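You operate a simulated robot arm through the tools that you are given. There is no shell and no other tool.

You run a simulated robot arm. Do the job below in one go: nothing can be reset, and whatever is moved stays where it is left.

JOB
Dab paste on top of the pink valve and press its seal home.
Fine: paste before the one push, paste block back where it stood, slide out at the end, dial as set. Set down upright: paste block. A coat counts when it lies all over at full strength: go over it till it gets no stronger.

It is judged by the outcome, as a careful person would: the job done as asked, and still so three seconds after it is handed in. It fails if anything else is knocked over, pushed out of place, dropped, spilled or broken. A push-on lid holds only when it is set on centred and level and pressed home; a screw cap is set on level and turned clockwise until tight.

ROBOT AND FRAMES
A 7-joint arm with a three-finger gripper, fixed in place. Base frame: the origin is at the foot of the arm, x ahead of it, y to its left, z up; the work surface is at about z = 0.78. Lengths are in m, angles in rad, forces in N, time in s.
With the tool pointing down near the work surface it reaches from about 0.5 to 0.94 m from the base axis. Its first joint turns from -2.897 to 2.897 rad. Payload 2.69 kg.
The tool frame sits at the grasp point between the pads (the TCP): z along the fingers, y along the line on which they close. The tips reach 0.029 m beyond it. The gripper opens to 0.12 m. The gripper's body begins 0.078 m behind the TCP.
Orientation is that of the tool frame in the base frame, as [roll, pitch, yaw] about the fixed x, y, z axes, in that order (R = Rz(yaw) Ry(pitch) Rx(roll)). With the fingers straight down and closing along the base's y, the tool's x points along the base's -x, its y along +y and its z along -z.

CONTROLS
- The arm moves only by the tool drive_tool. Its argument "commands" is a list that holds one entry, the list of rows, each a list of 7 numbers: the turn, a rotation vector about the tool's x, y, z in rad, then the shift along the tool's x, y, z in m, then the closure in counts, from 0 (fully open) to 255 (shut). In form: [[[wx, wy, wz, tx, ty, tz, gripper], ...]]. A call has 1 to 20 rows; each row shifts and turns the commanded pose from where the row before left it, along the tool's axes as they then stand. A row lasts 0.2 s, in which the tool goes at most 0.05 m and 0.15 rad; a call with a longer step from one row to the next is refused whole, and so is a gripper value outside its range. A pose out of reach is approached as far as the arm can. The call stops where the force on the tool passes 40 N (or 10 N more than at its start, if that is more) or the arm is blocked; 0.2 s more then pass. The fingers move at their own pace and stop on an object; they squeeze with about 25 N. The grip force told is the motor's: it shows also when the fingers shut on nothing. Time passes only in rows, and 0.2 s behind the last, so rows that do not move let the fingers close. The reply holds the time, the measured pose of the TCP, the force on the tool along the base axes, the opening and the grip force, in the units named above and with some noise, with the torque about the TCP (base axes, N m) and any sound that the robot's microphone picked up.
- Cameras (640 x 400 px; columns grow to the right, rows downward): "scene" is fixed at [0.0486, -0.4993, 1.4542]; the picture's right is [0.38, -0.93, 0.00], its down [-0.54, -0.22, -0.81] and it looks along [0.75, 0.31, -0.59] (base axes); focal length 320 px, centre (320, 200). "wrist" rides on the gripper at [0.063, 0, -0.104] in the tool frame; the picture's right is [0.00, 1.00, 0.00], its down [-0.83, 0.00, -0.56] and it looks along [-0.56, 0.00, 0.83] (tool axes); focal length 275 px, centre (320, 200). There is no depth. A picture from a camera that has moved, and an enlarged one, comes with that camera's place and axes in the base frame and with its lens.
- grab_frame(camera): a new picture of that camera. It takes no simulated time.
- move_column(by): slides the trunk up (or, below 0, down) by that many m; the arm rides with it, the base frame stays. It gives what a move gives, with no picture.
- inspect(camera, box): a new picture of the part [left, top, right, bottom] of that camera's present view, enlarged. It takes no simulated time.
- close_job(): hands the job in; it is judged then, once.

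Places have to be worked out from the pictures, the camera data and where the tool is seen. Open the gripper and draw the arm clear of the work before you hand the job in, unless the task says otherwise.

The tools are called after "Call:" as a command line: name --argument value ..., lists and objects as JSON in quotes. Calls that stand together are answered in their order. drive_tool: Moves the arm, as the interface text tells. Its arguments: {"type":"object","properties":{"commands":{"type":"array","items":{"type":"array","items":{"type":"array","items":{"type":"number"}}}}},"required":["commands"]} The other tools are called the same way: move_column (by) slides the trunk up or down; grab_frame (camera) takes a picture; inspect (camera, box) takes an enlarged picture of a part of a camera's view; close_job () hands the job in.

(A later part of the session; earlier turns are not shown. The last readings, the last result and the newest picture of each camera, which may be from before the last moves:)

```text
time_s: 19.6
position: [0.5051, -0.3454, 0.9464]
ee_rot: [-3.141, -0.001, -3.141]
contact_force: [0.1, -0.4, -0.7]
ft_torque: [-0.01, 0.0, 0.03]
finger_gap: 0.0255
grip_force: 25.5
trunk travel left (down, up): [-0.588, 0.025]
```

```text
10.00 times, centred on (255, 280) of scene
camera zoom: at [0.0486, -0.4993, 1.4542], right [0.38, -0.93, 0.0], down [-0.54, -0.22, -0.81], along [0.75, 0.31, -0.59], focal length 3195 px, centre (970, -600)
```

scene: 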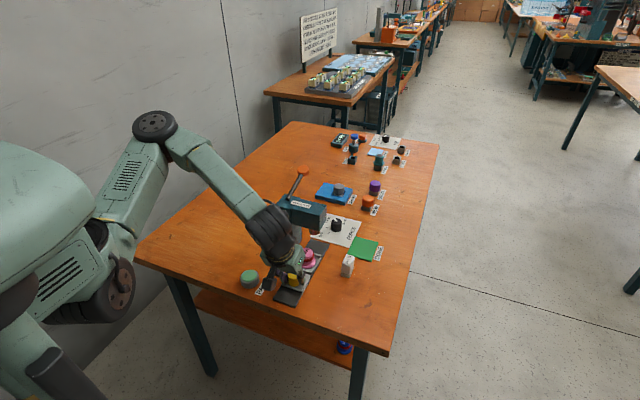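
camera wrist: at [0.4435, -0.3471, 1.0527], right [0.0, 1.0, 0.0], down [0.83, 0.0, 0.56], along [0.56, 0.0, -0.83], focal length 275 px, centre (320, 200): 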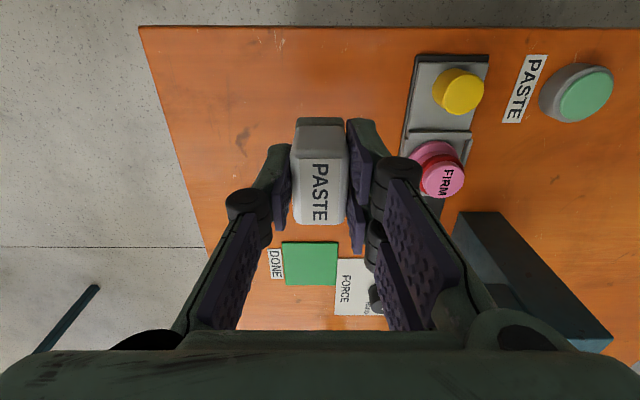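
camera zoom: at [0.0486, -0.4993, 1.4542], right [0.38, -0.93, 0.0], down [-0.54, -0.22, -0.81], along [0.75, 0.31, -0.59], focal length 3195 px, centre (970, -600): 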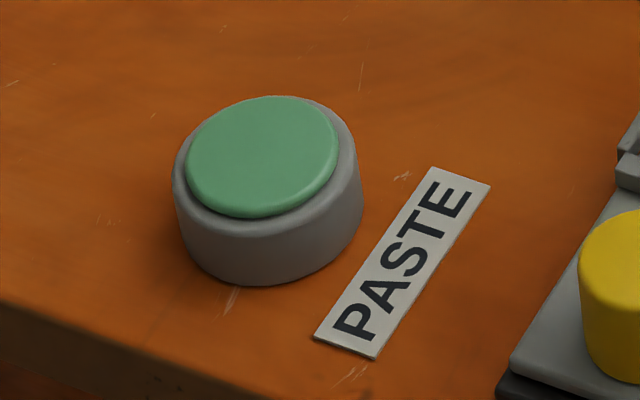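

I judge the valve's top at about (0.568,-0.232,0.83), roughly 36 mm across, and the paste pad at about (0.500,-0.115,0.803). I'll carry the block over the pad and lower to just above it.

Call:
drive_tool --commands '[[[0, 0, 0, 0.001, 0.046, 0, 240], [0, 0, 0, 0.001, 0.046, 0, 240], [0, 0, 0, 0.001, 0.046, 0, 240], [0, 0, 0, 0.001, 0.046, 0, 240], [0, 0, 0, 0.001, 0.046, 0, 240], [0, 0, 0, 0, 0, 0.04, 240], [0, 0, 0, 0, 0, 0.035, 240], [0, 0, 0, 0, 0, 0, 240]]]'

Call:
inspect --camera "wrist" --box '[220, 60, 420, 260]'

Call:
inspect --camera "scene" --box '[210, 230, 310, 310]'

```text
time_s: 21.4
position: [0.5008, -0.1139, 0.8711]
ee_rot: [-3.141, 0.001, 3.14]
contact_force: [0.1, 0.1, -1.0]
ft_torque: [0.03, 0.03, 0.01]
finger_gap: 0.0253
grip_force: 25.1
trunk travel left (down, up): [-0.588, 0.025]
```

```text
2.00 times, centred on (320, 160) of wrist
camera zoom: at [0.4375, -0.1155, 0.9747], right [0.0, 1.0, 0.0], down [0.83, 0.0, 0.56], along [0.56, 0.0, -0.83], focal length 551 px, centre (320, 280)
```

zoom: 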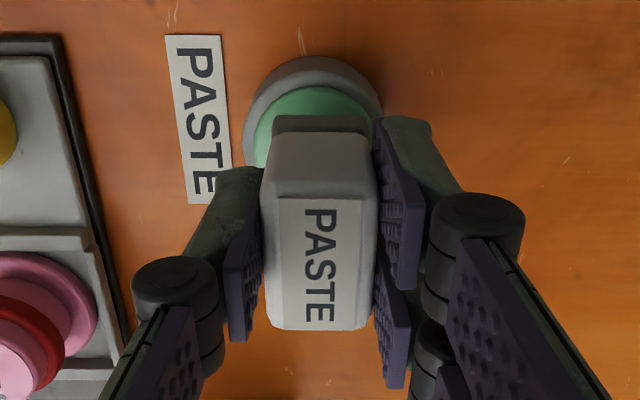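

```text
5.00 times, centred on (260, 270) of scene
camera zoom: at [0.0486, -0.4993, 1.4542], right [0.38, -0.93, 0.0], down [-0.54, -0.22, -0.81], along [0.75, 0.31, -0.59], focal length 1598 px, centre (620, -150)
```

zoom: 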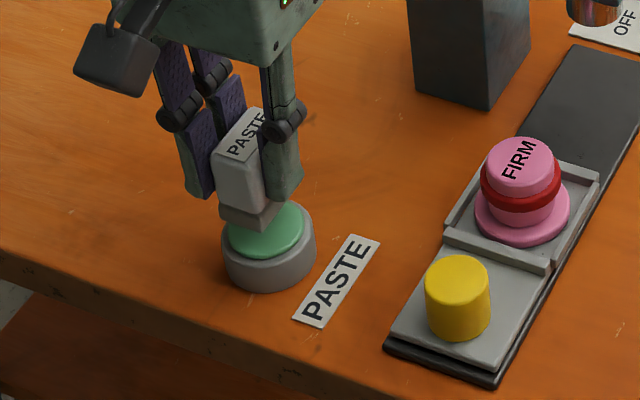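

The block hangs about 20 mm above the pad, some 2 mm too far in +y. I'll correct that and lower in fine steps until it touches lightly.

Call:
drive_tool --commands '[[[0, 0, 0, 0, -0.002, 0.006, 240], [0, 0, 0, 0, 0, 0.005, 240], [0, 0, 0, 0, 0, 0.003, 240], [0, 0, 0, 0, 0, 0.002, 240], [0, 0, 0, 0, 0, 0, 240]]]'

Call:
inspect --camera "scene" --box '[220, 245, 280, 300]'

```text
time_s: 22.6
position: [0.5013, -0.1166, 0.8559]
ee_rot: [-3.141, 0.002, 3.14]
contact_force: [-0.3, 0.2, -0.7]
ft_torque: [-0.02, 0.04, -0.01]
finger_gap: 0.0253
grip_force: 24.9
trunk travel left (down, up): [-0.588, 0.025]
```

```text
7.27 times, centred on (250, 272) of scene
camera zoom: at [0.0486, -0.4993, 1.4542], right [0.38, -0.93, 0.0], down [-0.54, -0.22, -0.81], along [0.75, 0.31, -0.59], focal length 2324 px, centre (829, -327)
```

zoom: 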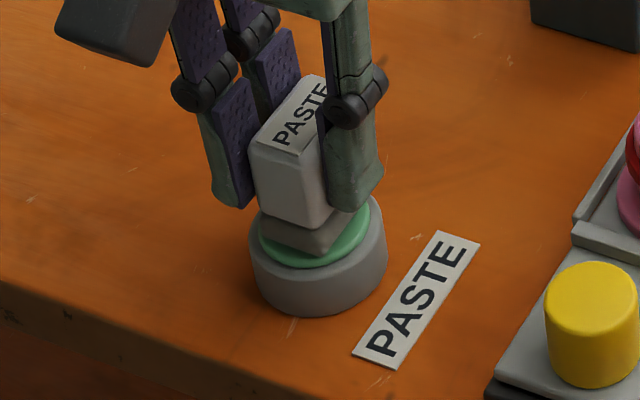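

No contact yet and the foot is just above the pad. I'll continue down in 1.5 mm steps.

Call:
drive_tool --commands '[[[0, 0, 0, 0, 0, 0.0015, 240], [0, 0, 0, 0, 0, 0.0015, 240], [0, 0, 0, 0, 0, 0.0015, 240], [0, 0, 0, 0, 0, 0, 240]]]'

```text
time_s: 23.6
position: [0.5007, -0.1169, 0.8533]
ee_rot: [-3.139, 0.001, -3.14]
contact_force: [0.3, 0.9, 19.8]
ft_torque: [0.01, -0.01, 0.03]
finger_gap: 0.0251
grip_force: 24.7
trunk travel left (down, up): [-0.588, 0.025]
```

The block is touching the pad at 20 N. I'll ease to a lighter press for a moment, then lift and check the block hasn't slipped.

Call:
drive_tool --commands '[[[0, 0, 0, 0, 0, -0.001, 240], [0, 0, 0, 0, 0, 0, 240], [0, 0, 0, 0, 0, -0.005, 240], [0, 0, 0, 0, 0, -0.03, 240], [0, 0, 0, 0, 0, -0.035, 240], [0, 0, 0, 0, 0, 0, 240]]]'

Call:
grab_frame --camera "wrist"

Call:
inspect --camera "scene" --box '[210, 210, 290, 300]'

```text
time_s: 25.0
position: [0.5002, -0.1192, 0.9233]
ee_rot: [3.141, 0.0, 3.139]
contact_force: [0.3, 0.2, -0.4]
ft_torque: [0.03, -0.04, -0.02]
finger_gap: 0.0253
grip_force: 24.7
trunk travel left (down, up): [-0.588, 0.025]
```

```text
taken
camera wrist: at [0.4381, -0.1206, 1.0284], right [0.0, 1.0, 0.0], down [0.83, 0.0, 0.56], along [0.56, 0.0, -0.83], focal length 275 px, centre (320, 200)
```

wrist: 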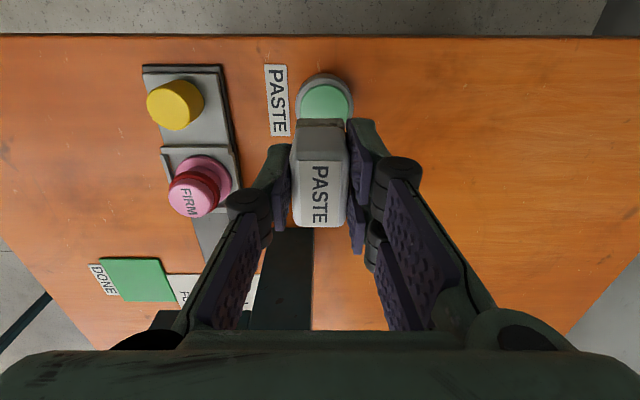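

```text
4.44 times, centred on (250, 255) of scene
camera zoom: at [0.0486, -0.4993, 1.4542], right [0.38, -0.93, 0.0], down [-0.54, -0.22, -0.81], along [0.75, 0.31, -0.59], focal length 1420 px, centre (631, -44)
```

zoom: 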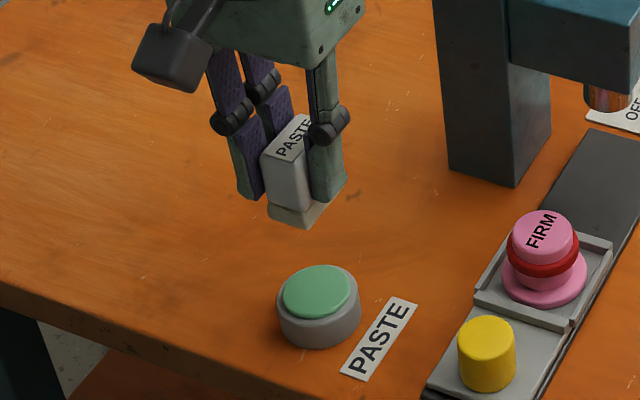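

The foot looks lighter than before. I'll zoom in on it and on the valve's position from this side.

Call:
inspect --camera "scene" --box '[240, 230, 275, 262]'

Call:
inspect --camera "wrist" --box '[130, 60, 250, 230]'

Call:
inspect --camera "wrist" --box '[280, 60, 370, 240]'

```text
12.50 times, centred on (258, 246) of scene
camera zoom: at [0.0486, -0.4993, 1.4542], right [0.38, -0.93, 0.0], down [-0.54, -0.22, -0.81], along [0.75, 0.31, -0.59], focal length 3994 px, centre (1101, -375)
```

zoom: 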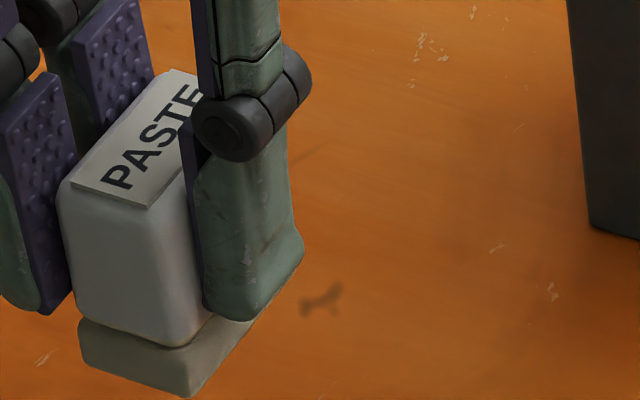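

```text
2.35 times, centred on (190, 145) of wrist
camera zoom: at [0.4381, -0.1206, 1.0284], right [0.0, 1.0, 0.0], down [0.83, 0.0, 0.56], along [0.56, 0.0, -0.83], focal length 648 px, centre (626, 329)
```

zoom: 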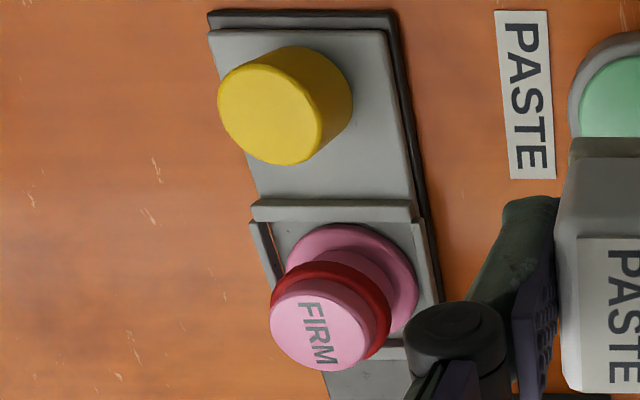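

```text
2.22 times, centred on (325, 150) of wrist
camera zoom: at [0.4381, -0.1206, 1.0284], right [0.0, 1.0, 0.0], down [0.83, 0.0, 0.56], along [0.56, 0.0, -0.83], focal length 612 px, centre (309, 311)
```

zoom: 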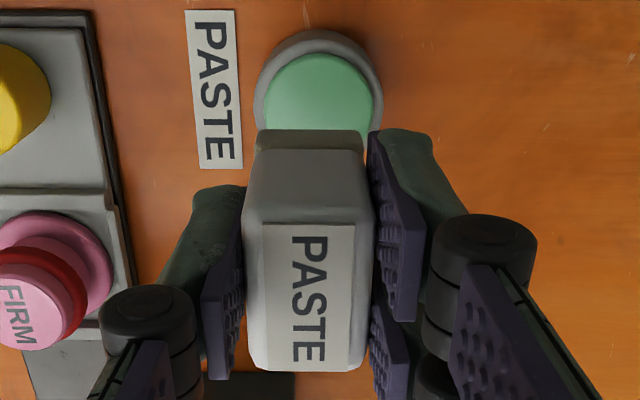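

The foot has taken on a pale paste tint. Both side views agree on the valve top at (0.5695,-0.233,0.83), so I'll move the block above it and descend close.

Call:
drive_tool --commands '[[[0, 0, 0, -0.023, -0.039, 0, 240], [0, 0, 0, -0.023, -0.038, 0, 240], [0, 0, 0, -0.023, -0.038, 0, 240], [0, 0, 0, 0, 0, 0.03, 240], [0, 0, 0, 0, 0, 0.006, 240], [0, 0, 0, 0, 0, 0, 240]]]'

Call:
inspect --camera "wrist" --box '[220, 60, 420, 260]'

Call:
inspect --camera "scene" --box '[260, 225, 340, 290]'

```text
time_s: 26.4
position: [0.5701, -0.2304, 0.887]
ee_rot: [3.141, 0.0, 3.141]
contact_force: [-0.2, -0.8, 0.5]
ft_torque: [0.01, 0.02, -0.02]
finger_gap: 0.0252
grip_force: 25.1
trunk travel left (down, up): [-0.588, 0.025]
```

```text
2.00 times, centred on (320, 160) of wrist
camera zoom: at [0.5078, -0.2334, 0.992], right [0.0, 1.0, 0.0], down [0.83, 0.0, 0.56], along [0.56, 0.0, -0.83], focal length 551 px, centre (320, 280)
```

zoom: 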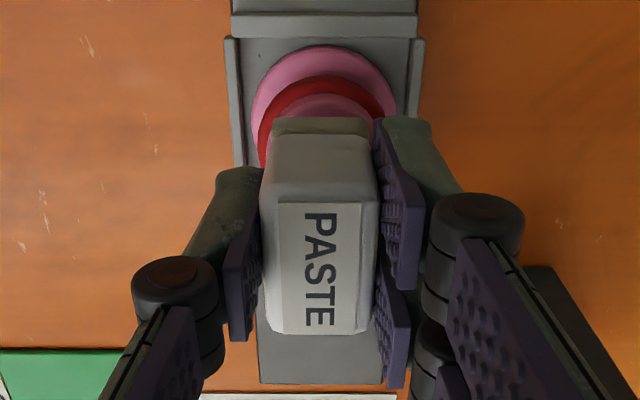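

```text
6.15 times, centred on (300, 258) of scene
camera zoom: at [0.0486, -0.4993, 1.4542], right [0.38, -0.93, 0.0], down [-0.54, -0.22, -0.81], along [0.75, 0.31, -0.59], focal length 1966 px, centre (443, -154)
```

zoom: 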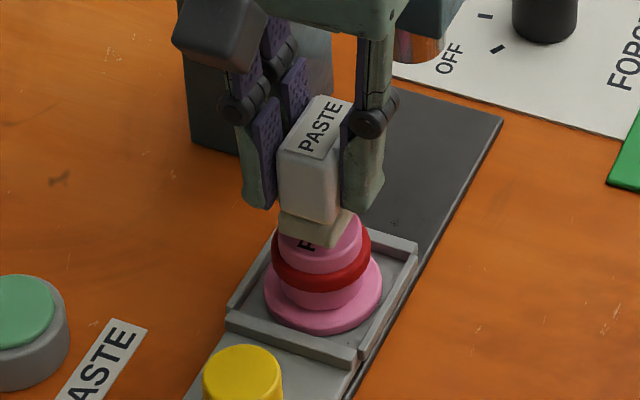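

The valve centre is within 1–2 mm of the block centre. I'll lower in fine steps to a light contact, first offset to +y for that half of the cap.

Call:
drive_tool --commands '[[[0, 0, 0, 0, 0.007, 0.004, 240], [0, 0, 0, 0, 0, 0.003, 240], [0, 0, 0, 0, 0, 0.002, 240], [0, 0, 0, 0, 0, 0.0015, 240], [0, 0, 0, 0, 0, 0, 240]]]'

```text
time_s: 27.6
position: [0.5696, -0.2248, 0.8784]
ee_rot: [-3.14, 0.001, 3.141]
contact_force: [2.0, 1.8, 19.1]
ft_torque: [0.07, -0.06, -0.02]
finger_gap: 0.0255
grip_force: 25.2
trunk travel left (down, up): [-0.588, 0.025]
```

Contact at z≈0.8785 with 19 N. I'll lift slightly and dab a few spots across the cap with a lighter press, then look.

Call:
drive_tool --commands '[[[0, 0, 0, 0, 0, -0.006, 240], [0, 0, 0, 0, -0.006, 0, 240], [0, 0, 0, 0, 0, 0.0055, 240], [0, 0, 0, 0, 0, 0, 240], [0, 0, 0, 0, 0, -0.0055, 240], [0, 0, 0, 0, -0.006, 0, 240], [0, 0, 0, 0, 0, 0.0055, 240], [0, 0, 0, 0, 0, 0, 240], [0, 0, 0, 0, 0, -0.0055, 240], [0, 0, 0, 0, 0, -0.04, 240], [0, 0, 0, 0, -0.045, 0, 240], [0, 0, 0, 0, -0.03, 0, 240], [0, 0, 0, 0, 0, 0, 240]]]'

Call:
inspect --camera "scene" --box '[275, 245, 325, 285]'

Call:
grab_frame --camera "wrist"

```text
time_s: 30.4
position: [0.5688, -0.3131, 0.9215]
ee_rot: [3.141, 0.001, -3.141]
contact_force: [0.6, -0.5, -1.1]
ft_torque: [-0.03, 0.01, 0.0]
finger_gap: 0.0252
grip_force: 25.4
trunk travel left (down, up): [-0.588, 0.025]
```

```text
10.00 times, centred on (300, 265) of scene
camera zoom: at [0.0486, -0.4993, 1.4542], right [0.38, -0.93, 0.0], down [-0.54, -0.22, -0.81], along [0.75, 0.31, -0.59], focal length 3195 px, centre (520, -450)
```

zoom: 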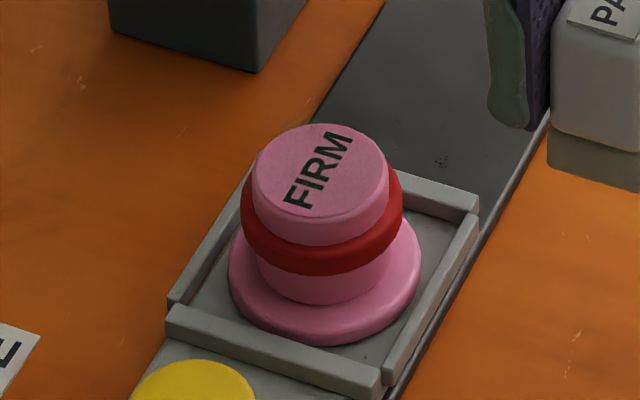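

```text
taken
camera wrist: at [0.5082, -0.3146, 1.0272], right [0.0, 1.0, 0.0], down [0.83, 0.0, 0.56], along [0.56, 0.0, -0.83], focal length 275 px, centre (320, 200)
```

wrist: 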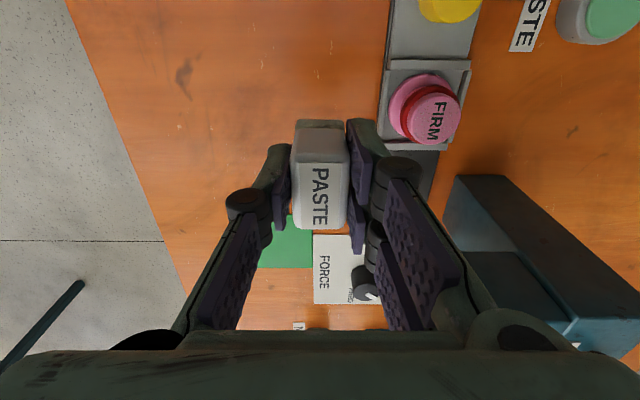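

The top's tint may have changed only a little. I'll zoom in on the cap and the foot.

Call:
inspect --camera "scene" --box '[292, 252, 318, 272]'

Call:
inspect --camera "wrist" --box '[385, 65, 475, 155]'

Call:
inspect --camera "scene" --box '[320, 235, 350, 270]'

```text
16.00 times, centred on (305, 262) of scene
camera zoom: at [0.0486, -0.4993, 1.4542], right [0.38, -0.93, 0.0], down [-0.54, -0.22, -0.81], along [0.75, 0.31, -0.59], focal length 5112 px, centre (560, -792)
```

zoom: 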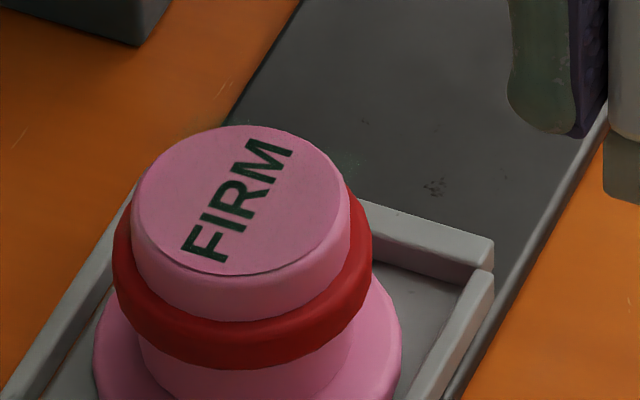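

```text
4.44 times, centred on (430, 110) of wrist
camera zoom: at [0.5082, -0.3146, 1.0272], right [0.0, 1.0, 0.0], down [0.83, 0.0, 0.56], along [0.56, 0.0, -0.83], focal length 1224 px, centre (-169, 600)
```

zoom: 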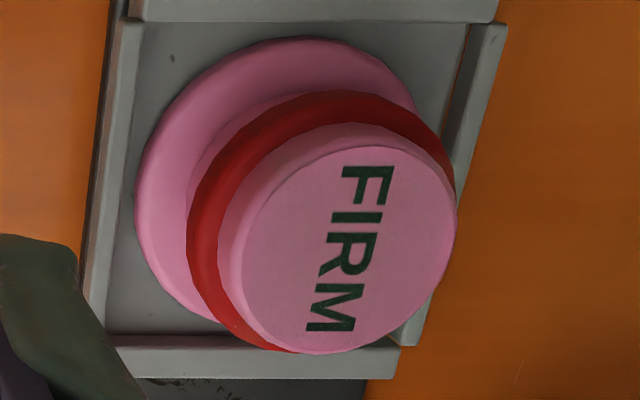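

```text
11.43 times, centred on (335, 252) of scene
camera zoom: at [0.0486, -0.4993, 1.4542], right [0.38, -0.93, 0.0], down [-0.54, -0.22, -0.81], along [0.75, 0.31, -0.59], focal length 3652 px, centre (149, -400)
```

zoom: 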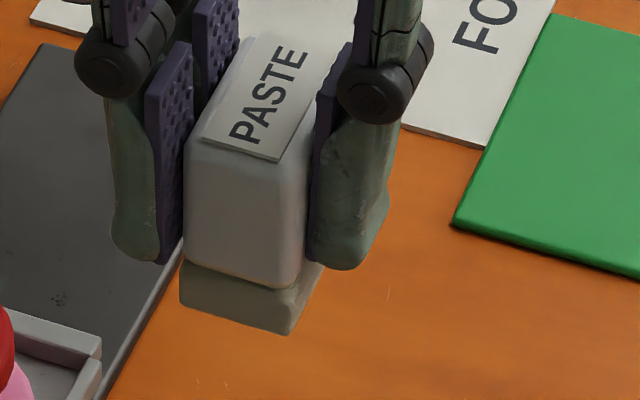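

A faint green film now shows over the letters across the whole cap, but it's weak. I'll dab again over the cap without reloading to see whether it strengthens.

Call:
drive_tool --commands '[[[0, 0, 0, 0, 0.045, 0, 240], [0, 0, 0, 0, 0.03, 0, 240], [0, 0, 0, 0, 0, 0.04, 240], [0, 0, 0, 0, 0, 0.0055, 240], [0, 0, 0, 0, 0, 0, 240], [0, 0, 0, 0, 0, -0.0055, 240], [0, 0, 0, 0, 0.006, 0, 240], [0, 0, 0, 0, 0, 0.0055, 240], [0, 0, 0, 0, 0, 0, 240], [0, 0, 0, 0, 0, -0.0055, 240], [0, 0, 0, 0, 0.006, 0, 240], [0, 0, 0, 0, 0, 0.0055, 240], [0, 0, 0, 0, 0, 0, 240], [0, 0, 0, 0, 0, -0.0055, 240], [0, 0, 0, 0, 0, -0.04, 240], [0, 0, 0, 0, -0.045, 0, 240], [0, 0, 0, 0, -0.042, 0, 240], [0, 0, 0, 0, 0, 0, 240]]]'

Call:
inspect --camera "scene" --box '[292, 252, 318, 272]'

Call:
inspect --camera "wrist" --box '[385, 65, 475, 155]'

Call:
inspect --camera "scene" --box '[320, 235, 350, 270]'

```text
time_s: 34.2
position: [0.5695, -0.3152, 0.9241]
ee_rot: [3.141, -0.002, 3.141]
contact_force: [-0.6, -0.4, -0.5]
ft_torque: [0.01, 0.0, 0.01]
finger_gap: 0.0252
grip_force: 24.8
trunk travel left (down, up): [-0.588, 0.025]
```

```text
16.00 times, centred on (305, 262) of scene
camera zoom: at [0.0486, -0.4993, 1.4542], right [0.38, -0.93, 0.0], down [-0.54, -0.22, -0.81], along [0.75, 0.31, -0.59], focal length 5112 px, centre (560, -792)
```

zoom: 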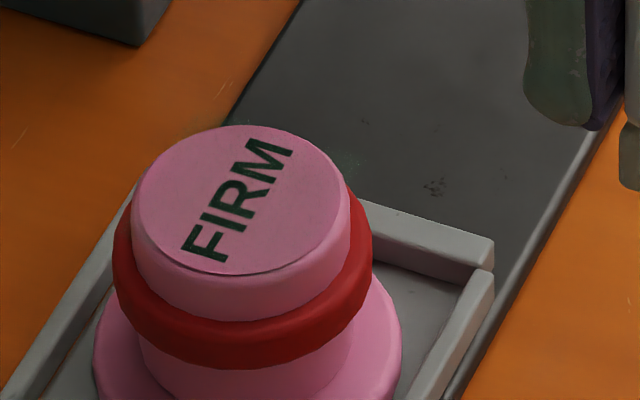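

```text
4.44 times, centred on (430, 110) of wrist
camera zoom: at [0.5085, -0.3171, 1.0297], right [0.0, 1.0, 0.0], down [0.83, 0.0, 0.56], along [0.56, 0.0, -0.83], focal length 1224 px, centre (-169, 600)
```

zoom: 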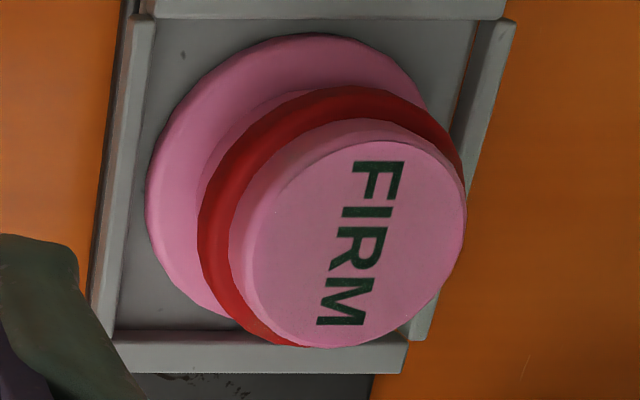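

```text
11.43 times, centred on (335, 252) of scene
camera zoom: at [0.0486, -0.4993, 1.4542], right [0.38, -0.93, 0.0], down [-0.54, -0.22, -0.81], along [0.75, 0.31, -0.59], focal length 3652 px, centre (149, -400)
```

zoom: 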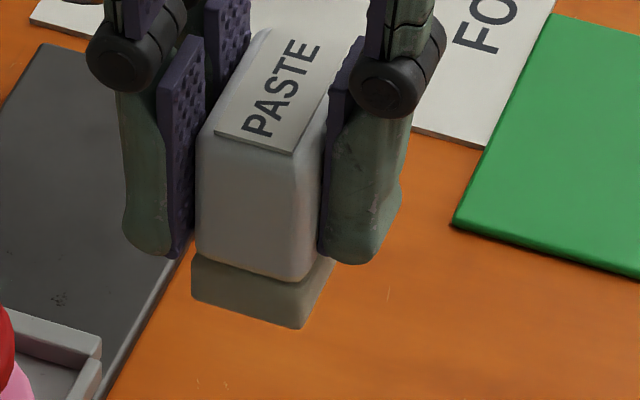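

There's no clear gain and the foot has gone greyer, so the block is running dry. I'll reload with several presses on the pad.

Call:
drive_tool --commands '[[[0, 0, 0, 0.015, 0.043, 0, 240], [0, 0, 0, 0.018, 0.046, 0, 240], [0, 0, 0, 0.018, 0.046, 0, 240], [0, 0, 0, 0.018, 0.046, 0, 240], [0, 0, 0, 0, 0.014, 0.02, 240], [0, 0, 0, 0, 0, 0.04, 240], [0, 0, 0, 0, 0, 0, 240], [0, 0, 0, 0, 0, 0.006, 240], [0, 0, 0, 0, 0, 0.004, 240], [0, 0, 0, 0, 0, 0, 240], [0, 0, 0, 0, 0, -0.006, 240], [0, 0, 0, 0, 0, 0.006, 240], [0, 0, 0, 0, 0, 0, 240], [0, 0, 0, 0, 0, -0.006, 240], [0, 0, 0, 0, 0, 0.006, 240], [0, 0, 0, 0, 0, 0, 240], [0, 0, 0, 0, 0, 0, 240]]]'

Call:
inspect --camera "scene" --box '[220, 245, 280, 300]'

```text
time_s: 37.8
position: [0.5018, -0.1175, 0.8515]
ee_rot: [-3.141, -0.001, 3.141]
contact_force: [0.3, -0.3, -0.5]
ft_torque: [-0.03, 0.01, 0.01]
finger_gap: 0.0253
grip_force: 25.3
trunk travel left (down, up): [-0.588, 0.025]
```

```text
7.27 times, centred on (250, 272) of scene
camera zoom: at [0.0486, -0.4993, 1.4542], right [0.38, -0.93, 0.0], down [-0.54, -0.22, -0.81], along [0.75, 0.31, -0.59], focal length 2324 px, centre (829, -327)
```

zoom: 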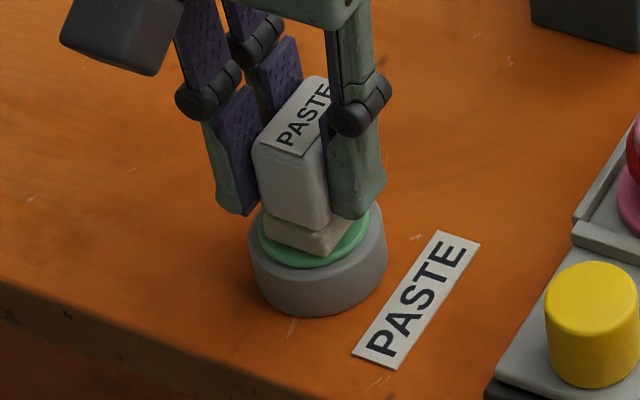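

No contact at a height where it touched before, so the block has slid up slightly in the grip (or the pad sank). I'll step down gently until it touches.

Call:
drive_tool --commands '[[[0, 0, 0, 0, 0, 0.001, 240], [0, 0, 0, 0, 0, 0, 240]]]'

```text
time_s: 38.4
position: [0.5007, -0.1172, 0.851]
ee_rot: [-3.14, 0.001, -3.141]
contact_force: [0.6, 0.4, 1.6]
ft_torque: [0.05, -0.04, -0.03]
finger_gap: 0.0251
grip_force: 25.1
trunk travel left (down, up): [-0.588, 0.025]
```

Call:
drive_tool --commands '[[[0, 0, 0, 0, 0, 0.0007, 240], [0, 0, 0, 0, 0, 0, 240], [0, 0, 0, 0, 0, 0, 240]]]'

```text
time_s: 39.2
position: [0.5017, -0.117, 0.8516]
ee_rot: [-3.139, -0.001, 3.14]
contact_force: [-0.6, -3.4, 7.7]
ft_torque: [-0.11, -0.16, -0.09]
finger_gap: 0.0254
grip_force: 24.8
trunk travel left (down, up): [-0.588, 0.025]
```

Now it touches at 8 N with about a 2 mm slip in the grip, which I'll account for. I'll press a few more times here with light force, then lift and check the foot.

Call:
drive_tool --commands '[[[0, 0, 0, 0, 0, -0.004, 240], [0, 0, 0, 0, 0, 0.004, 240], [0, 0, 0, 0, 0, 0, 240], [0, 0, 0, 0, 0, -0.004, 240], [0, 0, 0, 0, 0, 0.004, 240], [0, 0, 0, 0, 0, 0, 240], [0, 0, 0, 0, 0, -0.004, 240], [0, 0, 0, 0, 0, 0.004, 240], [0, 0, 0, 0, 0, 0, 240], [0, 0, 0, 0, 0, -0.004, 240], [0, 0, 0, 0, 0, -0.03, 240], [0, 0, 0, 0, 0, -0.0377, 240], [0, 0, 0, 0, 0, 0, 240]]]'

Call:
inspect --camera "scene" --box '[210, 210, 290, 300]'

Call:
inspect --camera "scene" --box '[240, 230, 275, 262]'

Call:
inspect --camera "wrist" --box '[130, 60, 250, 230]'

```text
time_s: 42.0
position: [0.5023, -0.1182, 0.9235]
ee_rot: [3.141, -0.001, 3.14]
contact_force: [-0.8, -0.2, -1.5]
ft_torque: [-0.03, -0.03, 0.02]
finger_gap: 0.0252
grip_force: 25.5
trunk travel left (down, up): [-0.588, 0.025]
```

```text
4.44 times, centred on (250, 255) of scene
camera zoom: at [0.0486, -0.4993, 1.4542], right [0.38, -0.93, 0.0], down [-0.54, -0.22, -0.81], along [0.75, 0.31, -0.59], focal length 1420 px, centre (631, -44)
```

zoom: 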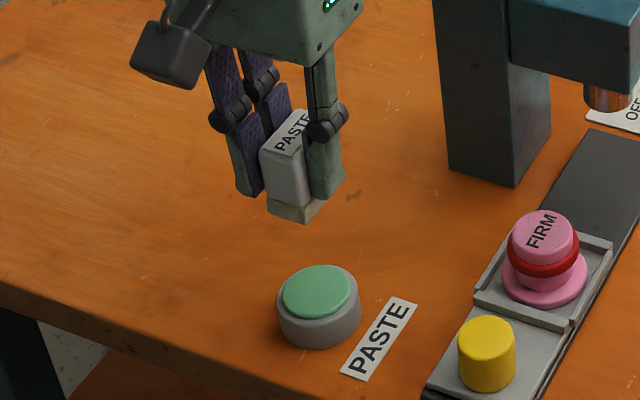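

```text
12.50 times, centred on (258, 246) of scene
camera zoom: at [0.0486, -0.4993, 1.4542], right [0.38, -0.93, 0.0], down [-0.54, -0.22, -0.81], along [0.75, 0.31, -0.59], focal length 3994 px, centre (1101, -375)
```

zoom: 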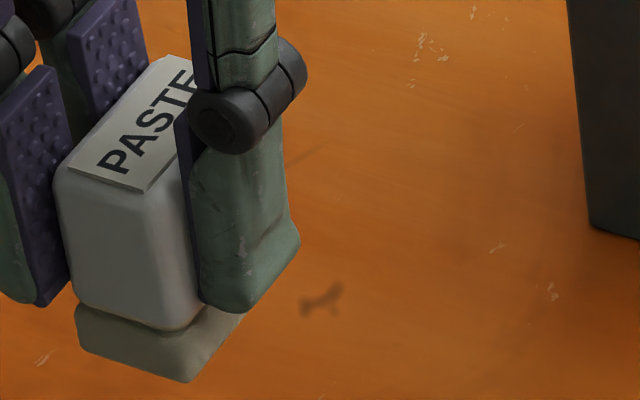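

```text
2.35 times, centred on (190, 145) of wrist
camera zoom: at [0.4392, -0.119, 1.0288], right [0.0, 1.0, 0.0], down [0.83, 0.0, 0.56], along [0.56, 0.0, -0.83], focal length 648 px, centre (626, 329)
```

zoom: 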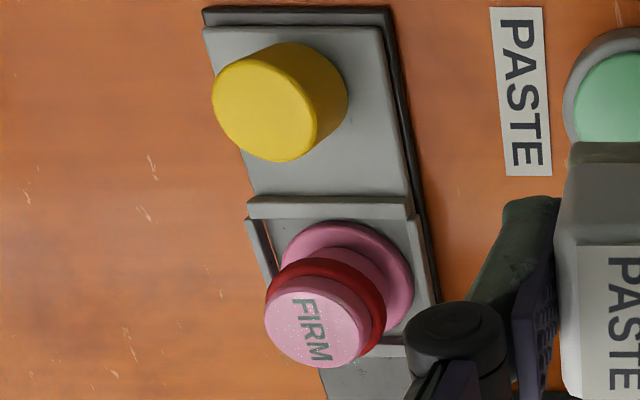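

The foot is back to full tint, and from this angle the cap shows a thin speckled film. I'll dab the three positions again with the corrected height.

Call:
drive_tool --commands '[[[0, 0, 0, -0.023, -0.039, 0, 240], [0, 0, 0, -0.023, -0.038, 0, 240], [0, 0, 0, -0.023, -0.037, 0, 240], [0, 0, 0, 0, 0, 0.0389, 240], [0, 0, 0, 0, 0, 0, 240], [0, 0, 0, 0, 0.006, 0.006, 240], [0, 0, 0, 0, 0, 0, 240], [0, 0, 0, 0, 0, 0, 240]]]'

```text
time_s: 43.8
position: [0.5698, -0.2281, 0.8775]
ee_rot: [-3.141, 0.003, -3.14]
contact_force: [2.4, -3.9, 19.2]
ft_torque: [-0.12, -0.16, -0.01]
finger_gap: 0.0256
grip_force: 24.9
trunk travel left (down, up): [-0.588, 0.025]
```

Contact at 19 N, a bit firmer than intended. I'll raise the dab height 1 mm and cover the other spots.

Call:
drive_tool --commands '[[[0, 0, 0, 0, 0, -0.005, 240], [0, 0, 0, 0, -0.006, 0, 240], [0, 0, 0, 0, 0, 0.0042, 240], [0, 0, 0, 0, 0, 0, 240], [0, 0, 0, 0, 0, 0, 240]]]'

```text
time_s: 45.0
position: [0.5708, -0.232, 0.8783]
ee_rot: [3.141, 0.0, 3.139]
contact_force: [0.0, -0.6, 2.6]
ft_torque: [0.04, -0.05, 0.03]
finger_gap: 0.0253
grip_force: 25.2
trunk travel left (down, up): [-0.588, 0.025]
```

Contact here is a light 2.6 N. I'll press 0.8 mm more, then do the -y spot and two shifted in x, and look.

Call:
drive_tool --commands '[[[0, 0, 0, 0, 0, 0.0007, 240], [0, 0, 0, 0, 0, 0, 240], [0, 0, 0, 0, 0, -0.005, 240], [0, 0, 0, 0, -0.006, 0, 240], [0, 0, 0, 0, 0, 0.005, 240], [0, 0, 0, 0, 0, 0, 240], [0, 0, 0, 0, 0, -0.005, 240], [0, 0, 0, 0.006, 0.006, 0, 240], [0, 0, 0, 0, 0, 0.005, 240], [0, 0, 0, 0, 0, 0, 240], [0, 0, 0, 0, 0, -0.005, 240], [0, 0, 0, -0.012, 0, 0, 240], [0, 0, 0, 0, 0, 0.005, 240], [0, 0, 0, 0, 0, 0, 240], [0, 0, 0, 0.006, 0, -0.0449, 240], [0, 0, 0, 0, -0.045, 0, 240], [0, 0, 0, 0, -0.036, 0, 240], [0, 0, 0, 0, 0, 0, 240]]]'

Call:
inspect --camera "scene" --box '[292, 252, 318, 272]'

Call:
inspect --camera "wrist" --box '[385, 65, 475, 155]'

Call:
inspect --camera "scene" --box '[320, 235, 350, 270]'

```text
time_s: 48.8
position: [0.5699, -0.3122, 0.9228]
ee_rot: [-3.141, 0.002, -3.142]
contact_force: [-0.5, 0.3, 0.0]
ft_torque: [-0.01, 0.0, -0.01]
finger_gap: 0.0251
grip_force: 25.4
trunk travel left (down, up): [-0.588, 0.025]
```

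```text
16.00 times, centred on (305, 262) of scene
camera zoom: at [0.0486, -0.4993, 1.4542], right [0.38, -0.93, 0.0], down [-0.54, -0.22, -0.81], along [0.75, 0.31, -0.59], focal length 5112 px, centre (560, -792)
```

zoom: 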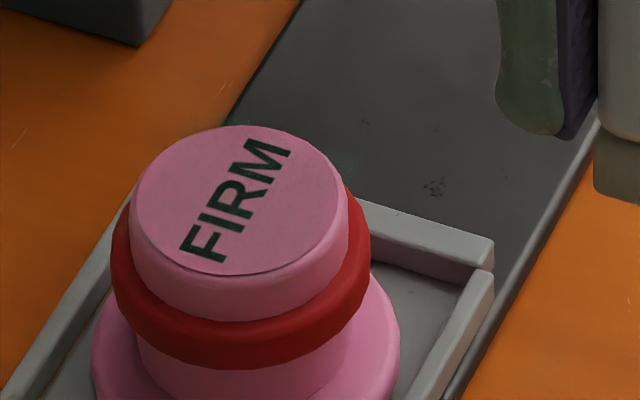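

```text
4.44 times, centred on (430, 110) of wrist
camera zoom: at [0.5074, -0.313, 1.0271], right [0.0, 1.0, 0.0], down [0.83, 0.0, 0.56], along [0.56, 0.0, -0.83], focal length 1224 px, centre (-169, 600)
```

zoom: 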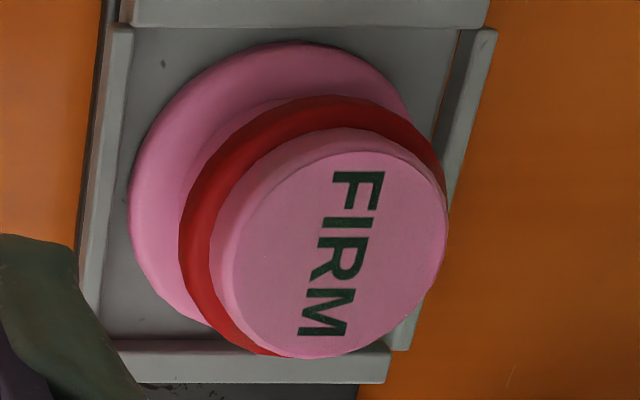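

```text
11.43 times, centred on (335, 252) of scene
camera zoom: at [0.0486, -0.4993, 1.4542], right [0.38, -0.93, 0.0], down [-0.54, -0.22, -0.81], along [0.75, 0.31, -0.59], focal length 3652 px, centre (149, -400)
```

zoom: 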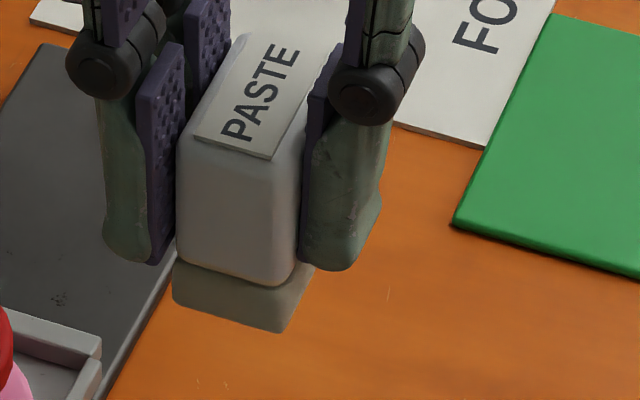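

The film looks uniform now. I'll zoom as close as I can to judge its evenness and strength against the bare pink side.

Call:
inspect --camera "wrist" --box '[412, 90, 452, 130]'

Call:
inspect --camera "scene" --box '[296, 255, 308, 265]'

```text
10.00 times, centred on (432, 110) of wrist
camera zoom: at [0.5074, -0.313, 1.0271], right [0.0, 1.0, 0.0], down [0.83, 0.0, 0.56], along [0.56, 0.0, -0.83], focal length 2753 px, centre (-800, 1100)
```

zoom: 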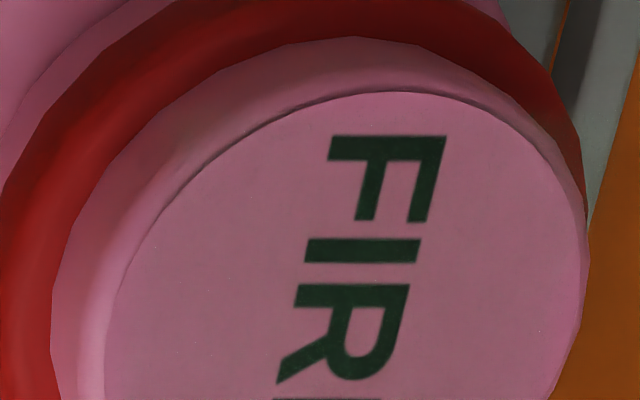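

```text
16.00 times, centred on (302, 260) of scene
camera zoom: at [0.0486, -0.4993, 1.4542], right [0.38, -0.93, 0.0], down [-0.54, -0.22, -0.81], along [0.75, 0.31, -0.59], focal length 5112 px, centre (608, -760)
```

zoom: 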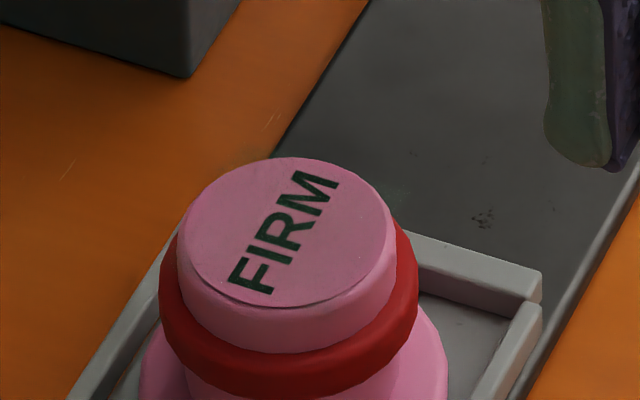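

The film is even but thin, so I need to learn what strengthens it. I'll hold a longer light press at the centre, to see whether dwell makes that patch stronger.

Call:
drive_tool --commands '[[[0, 0, 0, 0, 0.045, 0, 240], [0, 0, 0, 0, 0.036, 0, 240], [0, 0, 0, 0, 0, 0.0389, 240], [0, 0, 0, 0, 0, 0.006, 240], [0, 0, 0, 0, 0, 0, 240], [0, 0, 0, 0, 0, 0, 240], [0, 0, 0, 0, 0, 0, 240], [0, 0, 0, 0, 0, 0, 240], [0, 0, 0, 0, 0, 0, 240], [0, 0, 0, 0, 0, 0, 240]]]'

```text
time_s: 51.0
position: [0.5695, -0.232, 0.879]
ee_rot: [-3.142, 0.001, 3.139]
contact_force: [0.7, 0.1, -0.2]
ft_torque: [0.0, 0.02, -0.01]
finger_gap: 0.0253
grip_force: 24.8
trunk travel left (down, up): [-0.588, 0.025]
```

No contact this time, so the block has crept a little. I'll step down until I read a light force.

Call:
drive_tool --commands '[[[0, 0, 0, 0, 0, 0.001, 240], [0, 0, 0, 0, 0, 0, 240]]]'

```text
time_s: 51.6
position: [0.5683, -0.2316, 0.879]
ee_rot: [3.142, 0.002, -3.141]
contact_force: [0.8, -0.6, 7.2]
ft_torque: [0.04, -0.03, 0.0]
finger_gap: 0.0248
grip_force: 24.9
trunk travel left (down, up): [-0.588, 0.025]
```

Touching at 7 N. I'll hold for 1.5 s, then lift away and compare.

Call:
drive_tool --commands '[[[0, 0, 0, 0, 0, 0, 240], [0, 0, 0, 0, 0, 0, 240], [0, 0, 0, 0, 0, 0, 240], [0, 0, 0, 0, 0, 0, 240], [0, 0, 0, 0, 0, 0, 240], [0, 0, 0, 0, 0, 0, 240], [0, 0, 0, 0, 0, -0.0459, 240], [0, 0, 0, 0, -0.045, 0, 240], [0, 0, 0, 0, -0.036, 0, 240], [0, 0, 0, 0, 0, 0, 240]]]'

Call:
inspect --camera "wrist" --box '[385, 65, 475, 155]'

Call:
inspect --camera "scene" --box '[292, 252, 318, 272]'

Call:
inspect --camera "scene" --box '[320, 235, 350, 270]'

```text
time_s: 53.8
position: [0.5713, -0.3134, 0.9253]
ee_rot: [3.14, 0.0, -3.14]
contact_force: [-0.7, -0.1, -0.4]
ft_torque: [0.03, 0.0, -0.01]
finger_gap: 0.0251
grip_force: 25.6
trunk travel left (down, up): [-0.588, 0.025]
```

```text
4.44 times, centred on (430, 110) of wrist
camera zoom: at [0.5089, -0.3149, 1.0301], right [0.0, 1.0, 0.0], down [0.83, 0.0, 0.56], along [0.56, 0.0, -0.83], focal length 1224 px, centre (-169, 600)
```

zoom: 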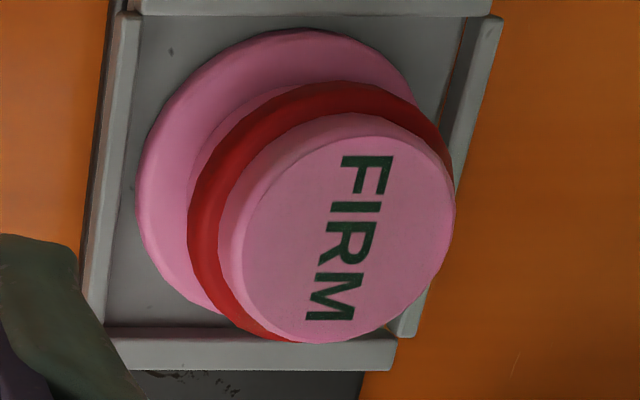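

```text
16.00 times, centred on (305, 262) of scene
camera zoom: at [0.0486, -0.4993, 1.4542], right [0.38, -0.93, 0.0], down [-0.54, -0.22, -0.81], along [0.75, 0.31, -0.59], focal length 5112 px, centre (560, -792)
```

zoom: 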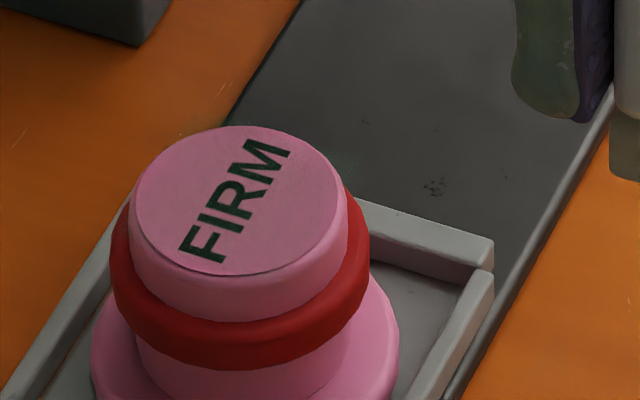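

```text
11.43 times, centred on (335, 252) of scene
camera zoom: at [0.0486, -0.4993, 1.4542], right [0.38, -0.93, 0.0], down [-0.54, -0.22, -0.81], along [0.75, 0.31, -0.59], focal length 3652 px, centre (149, -400)
```

zoom: 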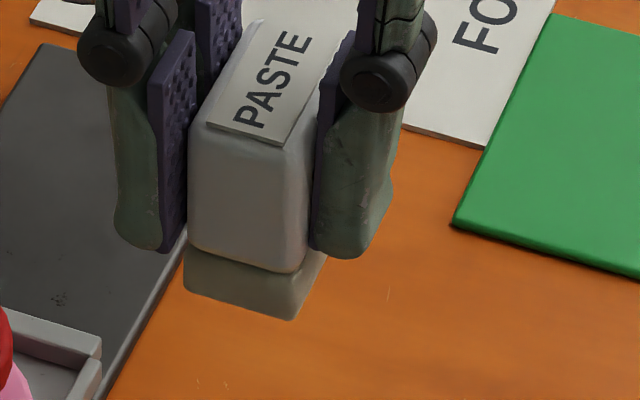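

Dwell made no visible difference, so dabbing seems saturated. As a check that wiping adds nothing, I'll make a few short, light strokes over the cap at low force.

Call:
drive_tool --commands '[[[0, 0, 0, 0, 0.045, 0, 240], [0, 0, 0, 0, 0.036, 0, 240], [0, 0, 0, 0, 0, 0.04, 240], [0, 0, 0, 0, 0, 0.0056, 240], [0, 0, 0, 0, 0, 0, 240]]]'

```text
time_s: 55.0
position: [0.5718, -0.2316, 0.8771]
ee_rot: [-3.141, -0.001, 3.139]
contact_force: [-0.7, 0.8, 4.7]
ft_torque: [0.06, -0.01, -0.01]
finger_gap: 0.0254
grip_force: 24.8
trunk travel left (down, up): [-0.588, 0.025]
```

The contact is 4.7 N. I'll make short strokes in y and x and end at the centre.

Call:
drive_tool --commands '[[[0, 0, 0, 0, 0.003, 0, 240], [0, 0, 0, 0, 0.003, 0, 240], [0, 0, 0, 0, -0.003, 0, 240], [0, 0, 0, 0, -0.003, 0, 240], [0, 0, 0, 0, -0.003, 0, 240], [0, 0, 0, 0, -0.003, 0, 240], [0, 0, 0, 0, 0.003, 0, 240], [0, 0, 0, 0, 0.003, 0, 240], [0, 0, 0, 0.003, 0, 0, 240], [0, 0, 0, -0.003, 0, 0, 240], [0, 0, 0, -0.003, 0, 0, 240], [0, 0, 0, 0.003, 0, 0, 240], [0, 0, 0, 0, 0, 0, 240]]]'

Call:
drive_tool --commands '[[[0, 0, 0, 0, 0, -0.0456, 240], [0, 0, 0, 0, -0.045, 0, 240], [0, 0, 0, 0, -0.036, 0, 240], [0, 0, 0, 0, 0, 0, 240]]]'

Call:
inspect --camera "wrist" --box '[385, 65, 475, 155]'

Call:
inspect --camera "scene" --box '[292, 252, 318, 272]'

```text
time_s: 57.8
position: [0.5713, -0.2317, 0.8773]
ee_rot: [3.141, -0.001, 3.141]
contact_force: [1.6, 0.0, 5.2]
ft_torque: [0.08, -0.13, -0.01]
finger_gap: 0.0252
grip_force: 24.8
trunk travel left (down, up): [-0.588, 0.025]
```

```text
time_s: 58.8
position: [0.5713, -0.3127, 0.9247]
ee_rot: [3.141, -0.001, -3.141]
contact_force: [0.1, -1.0, 0.5]
ft_torque: [0.01, 0.02, 0.01]
finger_gap: 0.0254
grip_force: 24.9
trunk travel left (down, up): [-0.588, 0.025]
```

```text
4.44 times, centred on (430, 110) of wrist
camera zoom: at [0.509, -0.3146, 1.0289], right [0.0, 1.0, 0.0], down [0.83, 0.0, 0.56], along [0.56, 0.0, -0.83], focal length 1224 px, centre (-169, 600)
```

zoom: 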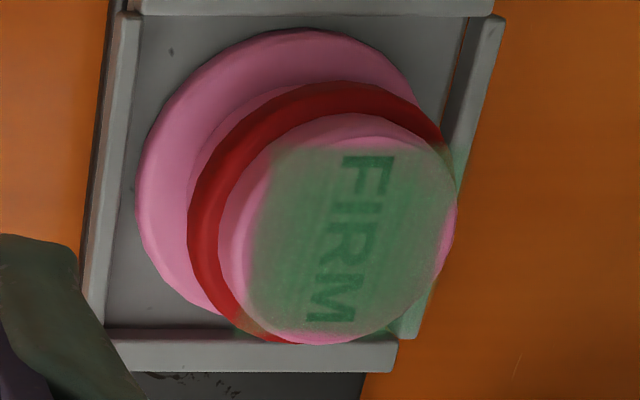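

```text
16.00 times, centred on (305, 262) of scene
camera zoom: at [0.0486, -0.4993, 1.4542], right [0.38, -0.93, 0.0], down [-0.54, -0.22, -0.81], along [0.75, 0.31, -0.59], focal length 5112 px, centre (560, -792)
```

zoom: 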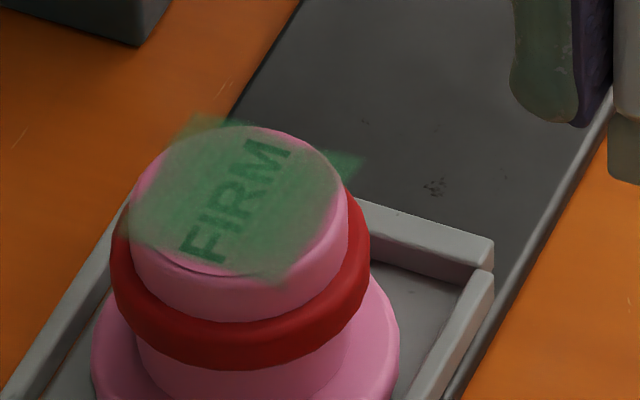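

Wiping is what strengthens it: there's now a clear green patch, but it doesn't reach the cap's rim everywhere. I'll go back and make wider strokes in x and y at the same light force.

Call:
drive_tool --commands '[[[0, 0, 0, 0, 0.045, 0, 240], [0, 0, 0, 0, 0.036, 0, 240], [0, 0, 0, 0, 0, 0.04, 240], [0, 0, 0, 0, 0, 0.0056, 240], [0, 0, 0, 0, 0, 0, 240], [0, 0, 0, -0.004, 0, 0, 240], [0, 0, 0, -0.004, 0, 0, 240], [0, 0, 0, 0, 0.005, 0, 240], [0, 0, 0, 0, 0.005, 0, 240], [0, 0, 0, 0, -0.005, 0, 240], [0, 0, 0, 0, -0.005, 0, 240], [0, 0, 0, 0, -0.005, 0, 240], [0, 0, 0, 0, -0.005, 0, 240], [0, 0, 0, 0, 0.005, 0, 240], [0, 0, 0, 0, 0.005, 0, 240], [0, 0, 0, 0, 0, 0, 240]]]'

Call:
drive_tool --commands '[[[0, 0, 0, 0.004, 0, 0, 240], [0, 0, 0, 0.004, 0, 0, 240], [0, 0, 0, 0.004, 0, 0, 240], [0, 0, 0, 0.004, 0, 0, 240], [0, 0, 0, 0, 0.005, 0, 240], [0, 0, 0, 0, 0.005, 0, 240], [0, 0, 0, 0, -0.005, 0, 240], [0, 0, 0, 0, -0.005, 0, 240], [0, 0, 0, 0, -0.005, 0, 240], [0, 0, 0, 0, -0.005, 0, 240], [0, 0, 0, 0, 0.005, 0, 240], [0, 0, 0, 0, 0.005, 0, 240], [0, 0, 0, -0.004, 0, 0, 240], [0, 0, 0, -0.004, 0, 0, 240], [0, 0, 0, 0, 0, 0, 240]]]'

Call:
drive_tool --commands '[[[0, 0, 0, 0, 0, -0.0456, 240], [0, 0, 0, 0, -0.045, 0, 240], [0, 0, 0, 0, -0.036, 0, 240], [0, 0, 0, 0, 0, 0, 240]]]'

Call:
inspect --camera "wrist" --box '[385, 65, 475, 155]'

Call:
inspect --camera "scene" --box '[292, 252, 318, 272]'

```text
time_s: 62.2
position: [0.5779, -0.2309, 0.8777]
ee_rot: [3.141, -0.001, 3.14]
contact_force: [-0.3, -2.8, 8.9]
ft_torque: [-0.13, -0.01, -0.04]
finger_gap: 0.0252
grip_force: 24.9
trunk travel left (down, up): [-0.588, 0.025]
```

```text
time_s: 65.4
position: [0.5698, -0.2313, 0.8784]
ee_rot: [-3.141, 0.0, 3.141]
contact_force: [-0.7, 0.0, -0.6]
ft_torque: [-0.01, -0.01, -0.03]
finger_gap: 0.0256
grip_force: 25.1
trunk travel left (down, up): [-0.588, 0.025]
```

```text
time_s: 66.4
position: [0.5677, -0.31, 0.9233]
ee_rot: [3.141, 0.0, 3.14]
contact_force: [-0.5, -0.4, -0.7]
ft_torque: [-0.05, 0.0, -0.01]
finger_gap: 0.0254
grip_force: 25.4
trunk travel left (down, up): [-0.588, 0.025]
```

```text
4.44 times, centred on (430, 110) of wrist
camera zoom: at [0.506, -0.313, 1.0287], right [0.0, 1.0, 0.0], down [0.83, 0.0, 0.56], along [0.56, 0.0, -0.83], focal length 1224 px, centre (-169, 600)
```

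zoom: 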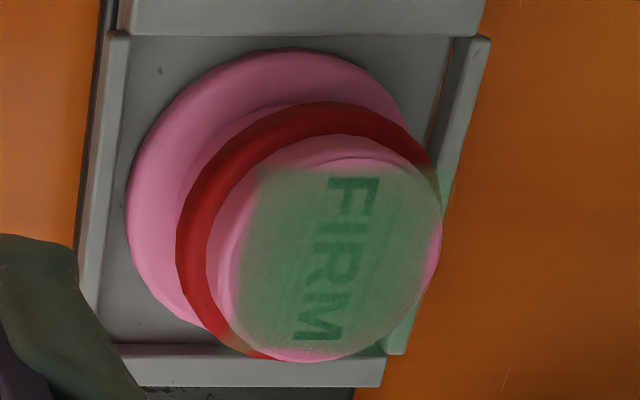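

```text
16.00 times, centred on (305, 262) of scene
camera zoom: at [0.0486, -0.4993, 1.4542], right [0.38, -0.93, 0.0], down [-0.54, -0.22, -0.81], along [0.75, 0.31, -0.59], focal length 5112 px, centre (560, -792)
```

zoom: 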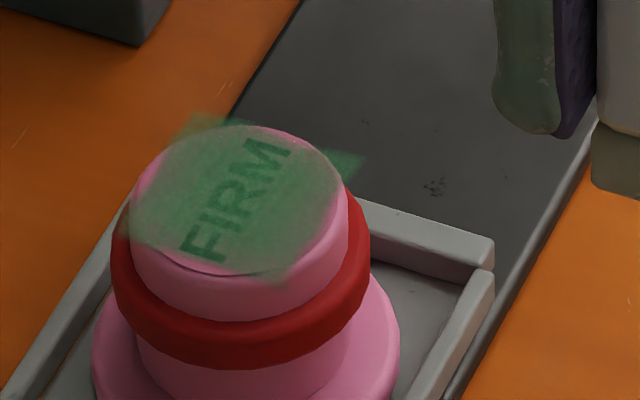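

The patch keeps the same square extent and grew only slightly stronger, with the last strokes barely touching. I'll reload on the pad, this time with small wiping moves.

Call:
drive_tool --commands '[[[0, 0, 0, 0.015, 0.043, 0, 240], [0, 0, 0, 0.018, 0.046, 0, 240], [0, 0, 0, 0.018, 0.046, 0, 240], [0, 0, 0, 0.018, 0.046, 0, 240], [0, 0, 0, 0, 0.014, 0.02, 240], [0, 0, 0, 0, 0, 0.045, 240], [0, 0, 0, 0, 0, 0.006, 240], [0, 0, 0, 0, 0, 0.001, 240], [0, 0, 0, 0, 0, 0, 240]]]'

```text
time_s: 68.4
position: [0.5017, -0.1171, 0.8507]
ee_rot: [-3.14, 0.003, 3.141]
contact_force: [-0.5, 0.3, 9.1]
ft_torque: [0.02, -0.1, 0.0]
finger_gap: 0.0251
grip_force: 25.3
trunk travel left (down, up): [-0.588, 0.025]
```

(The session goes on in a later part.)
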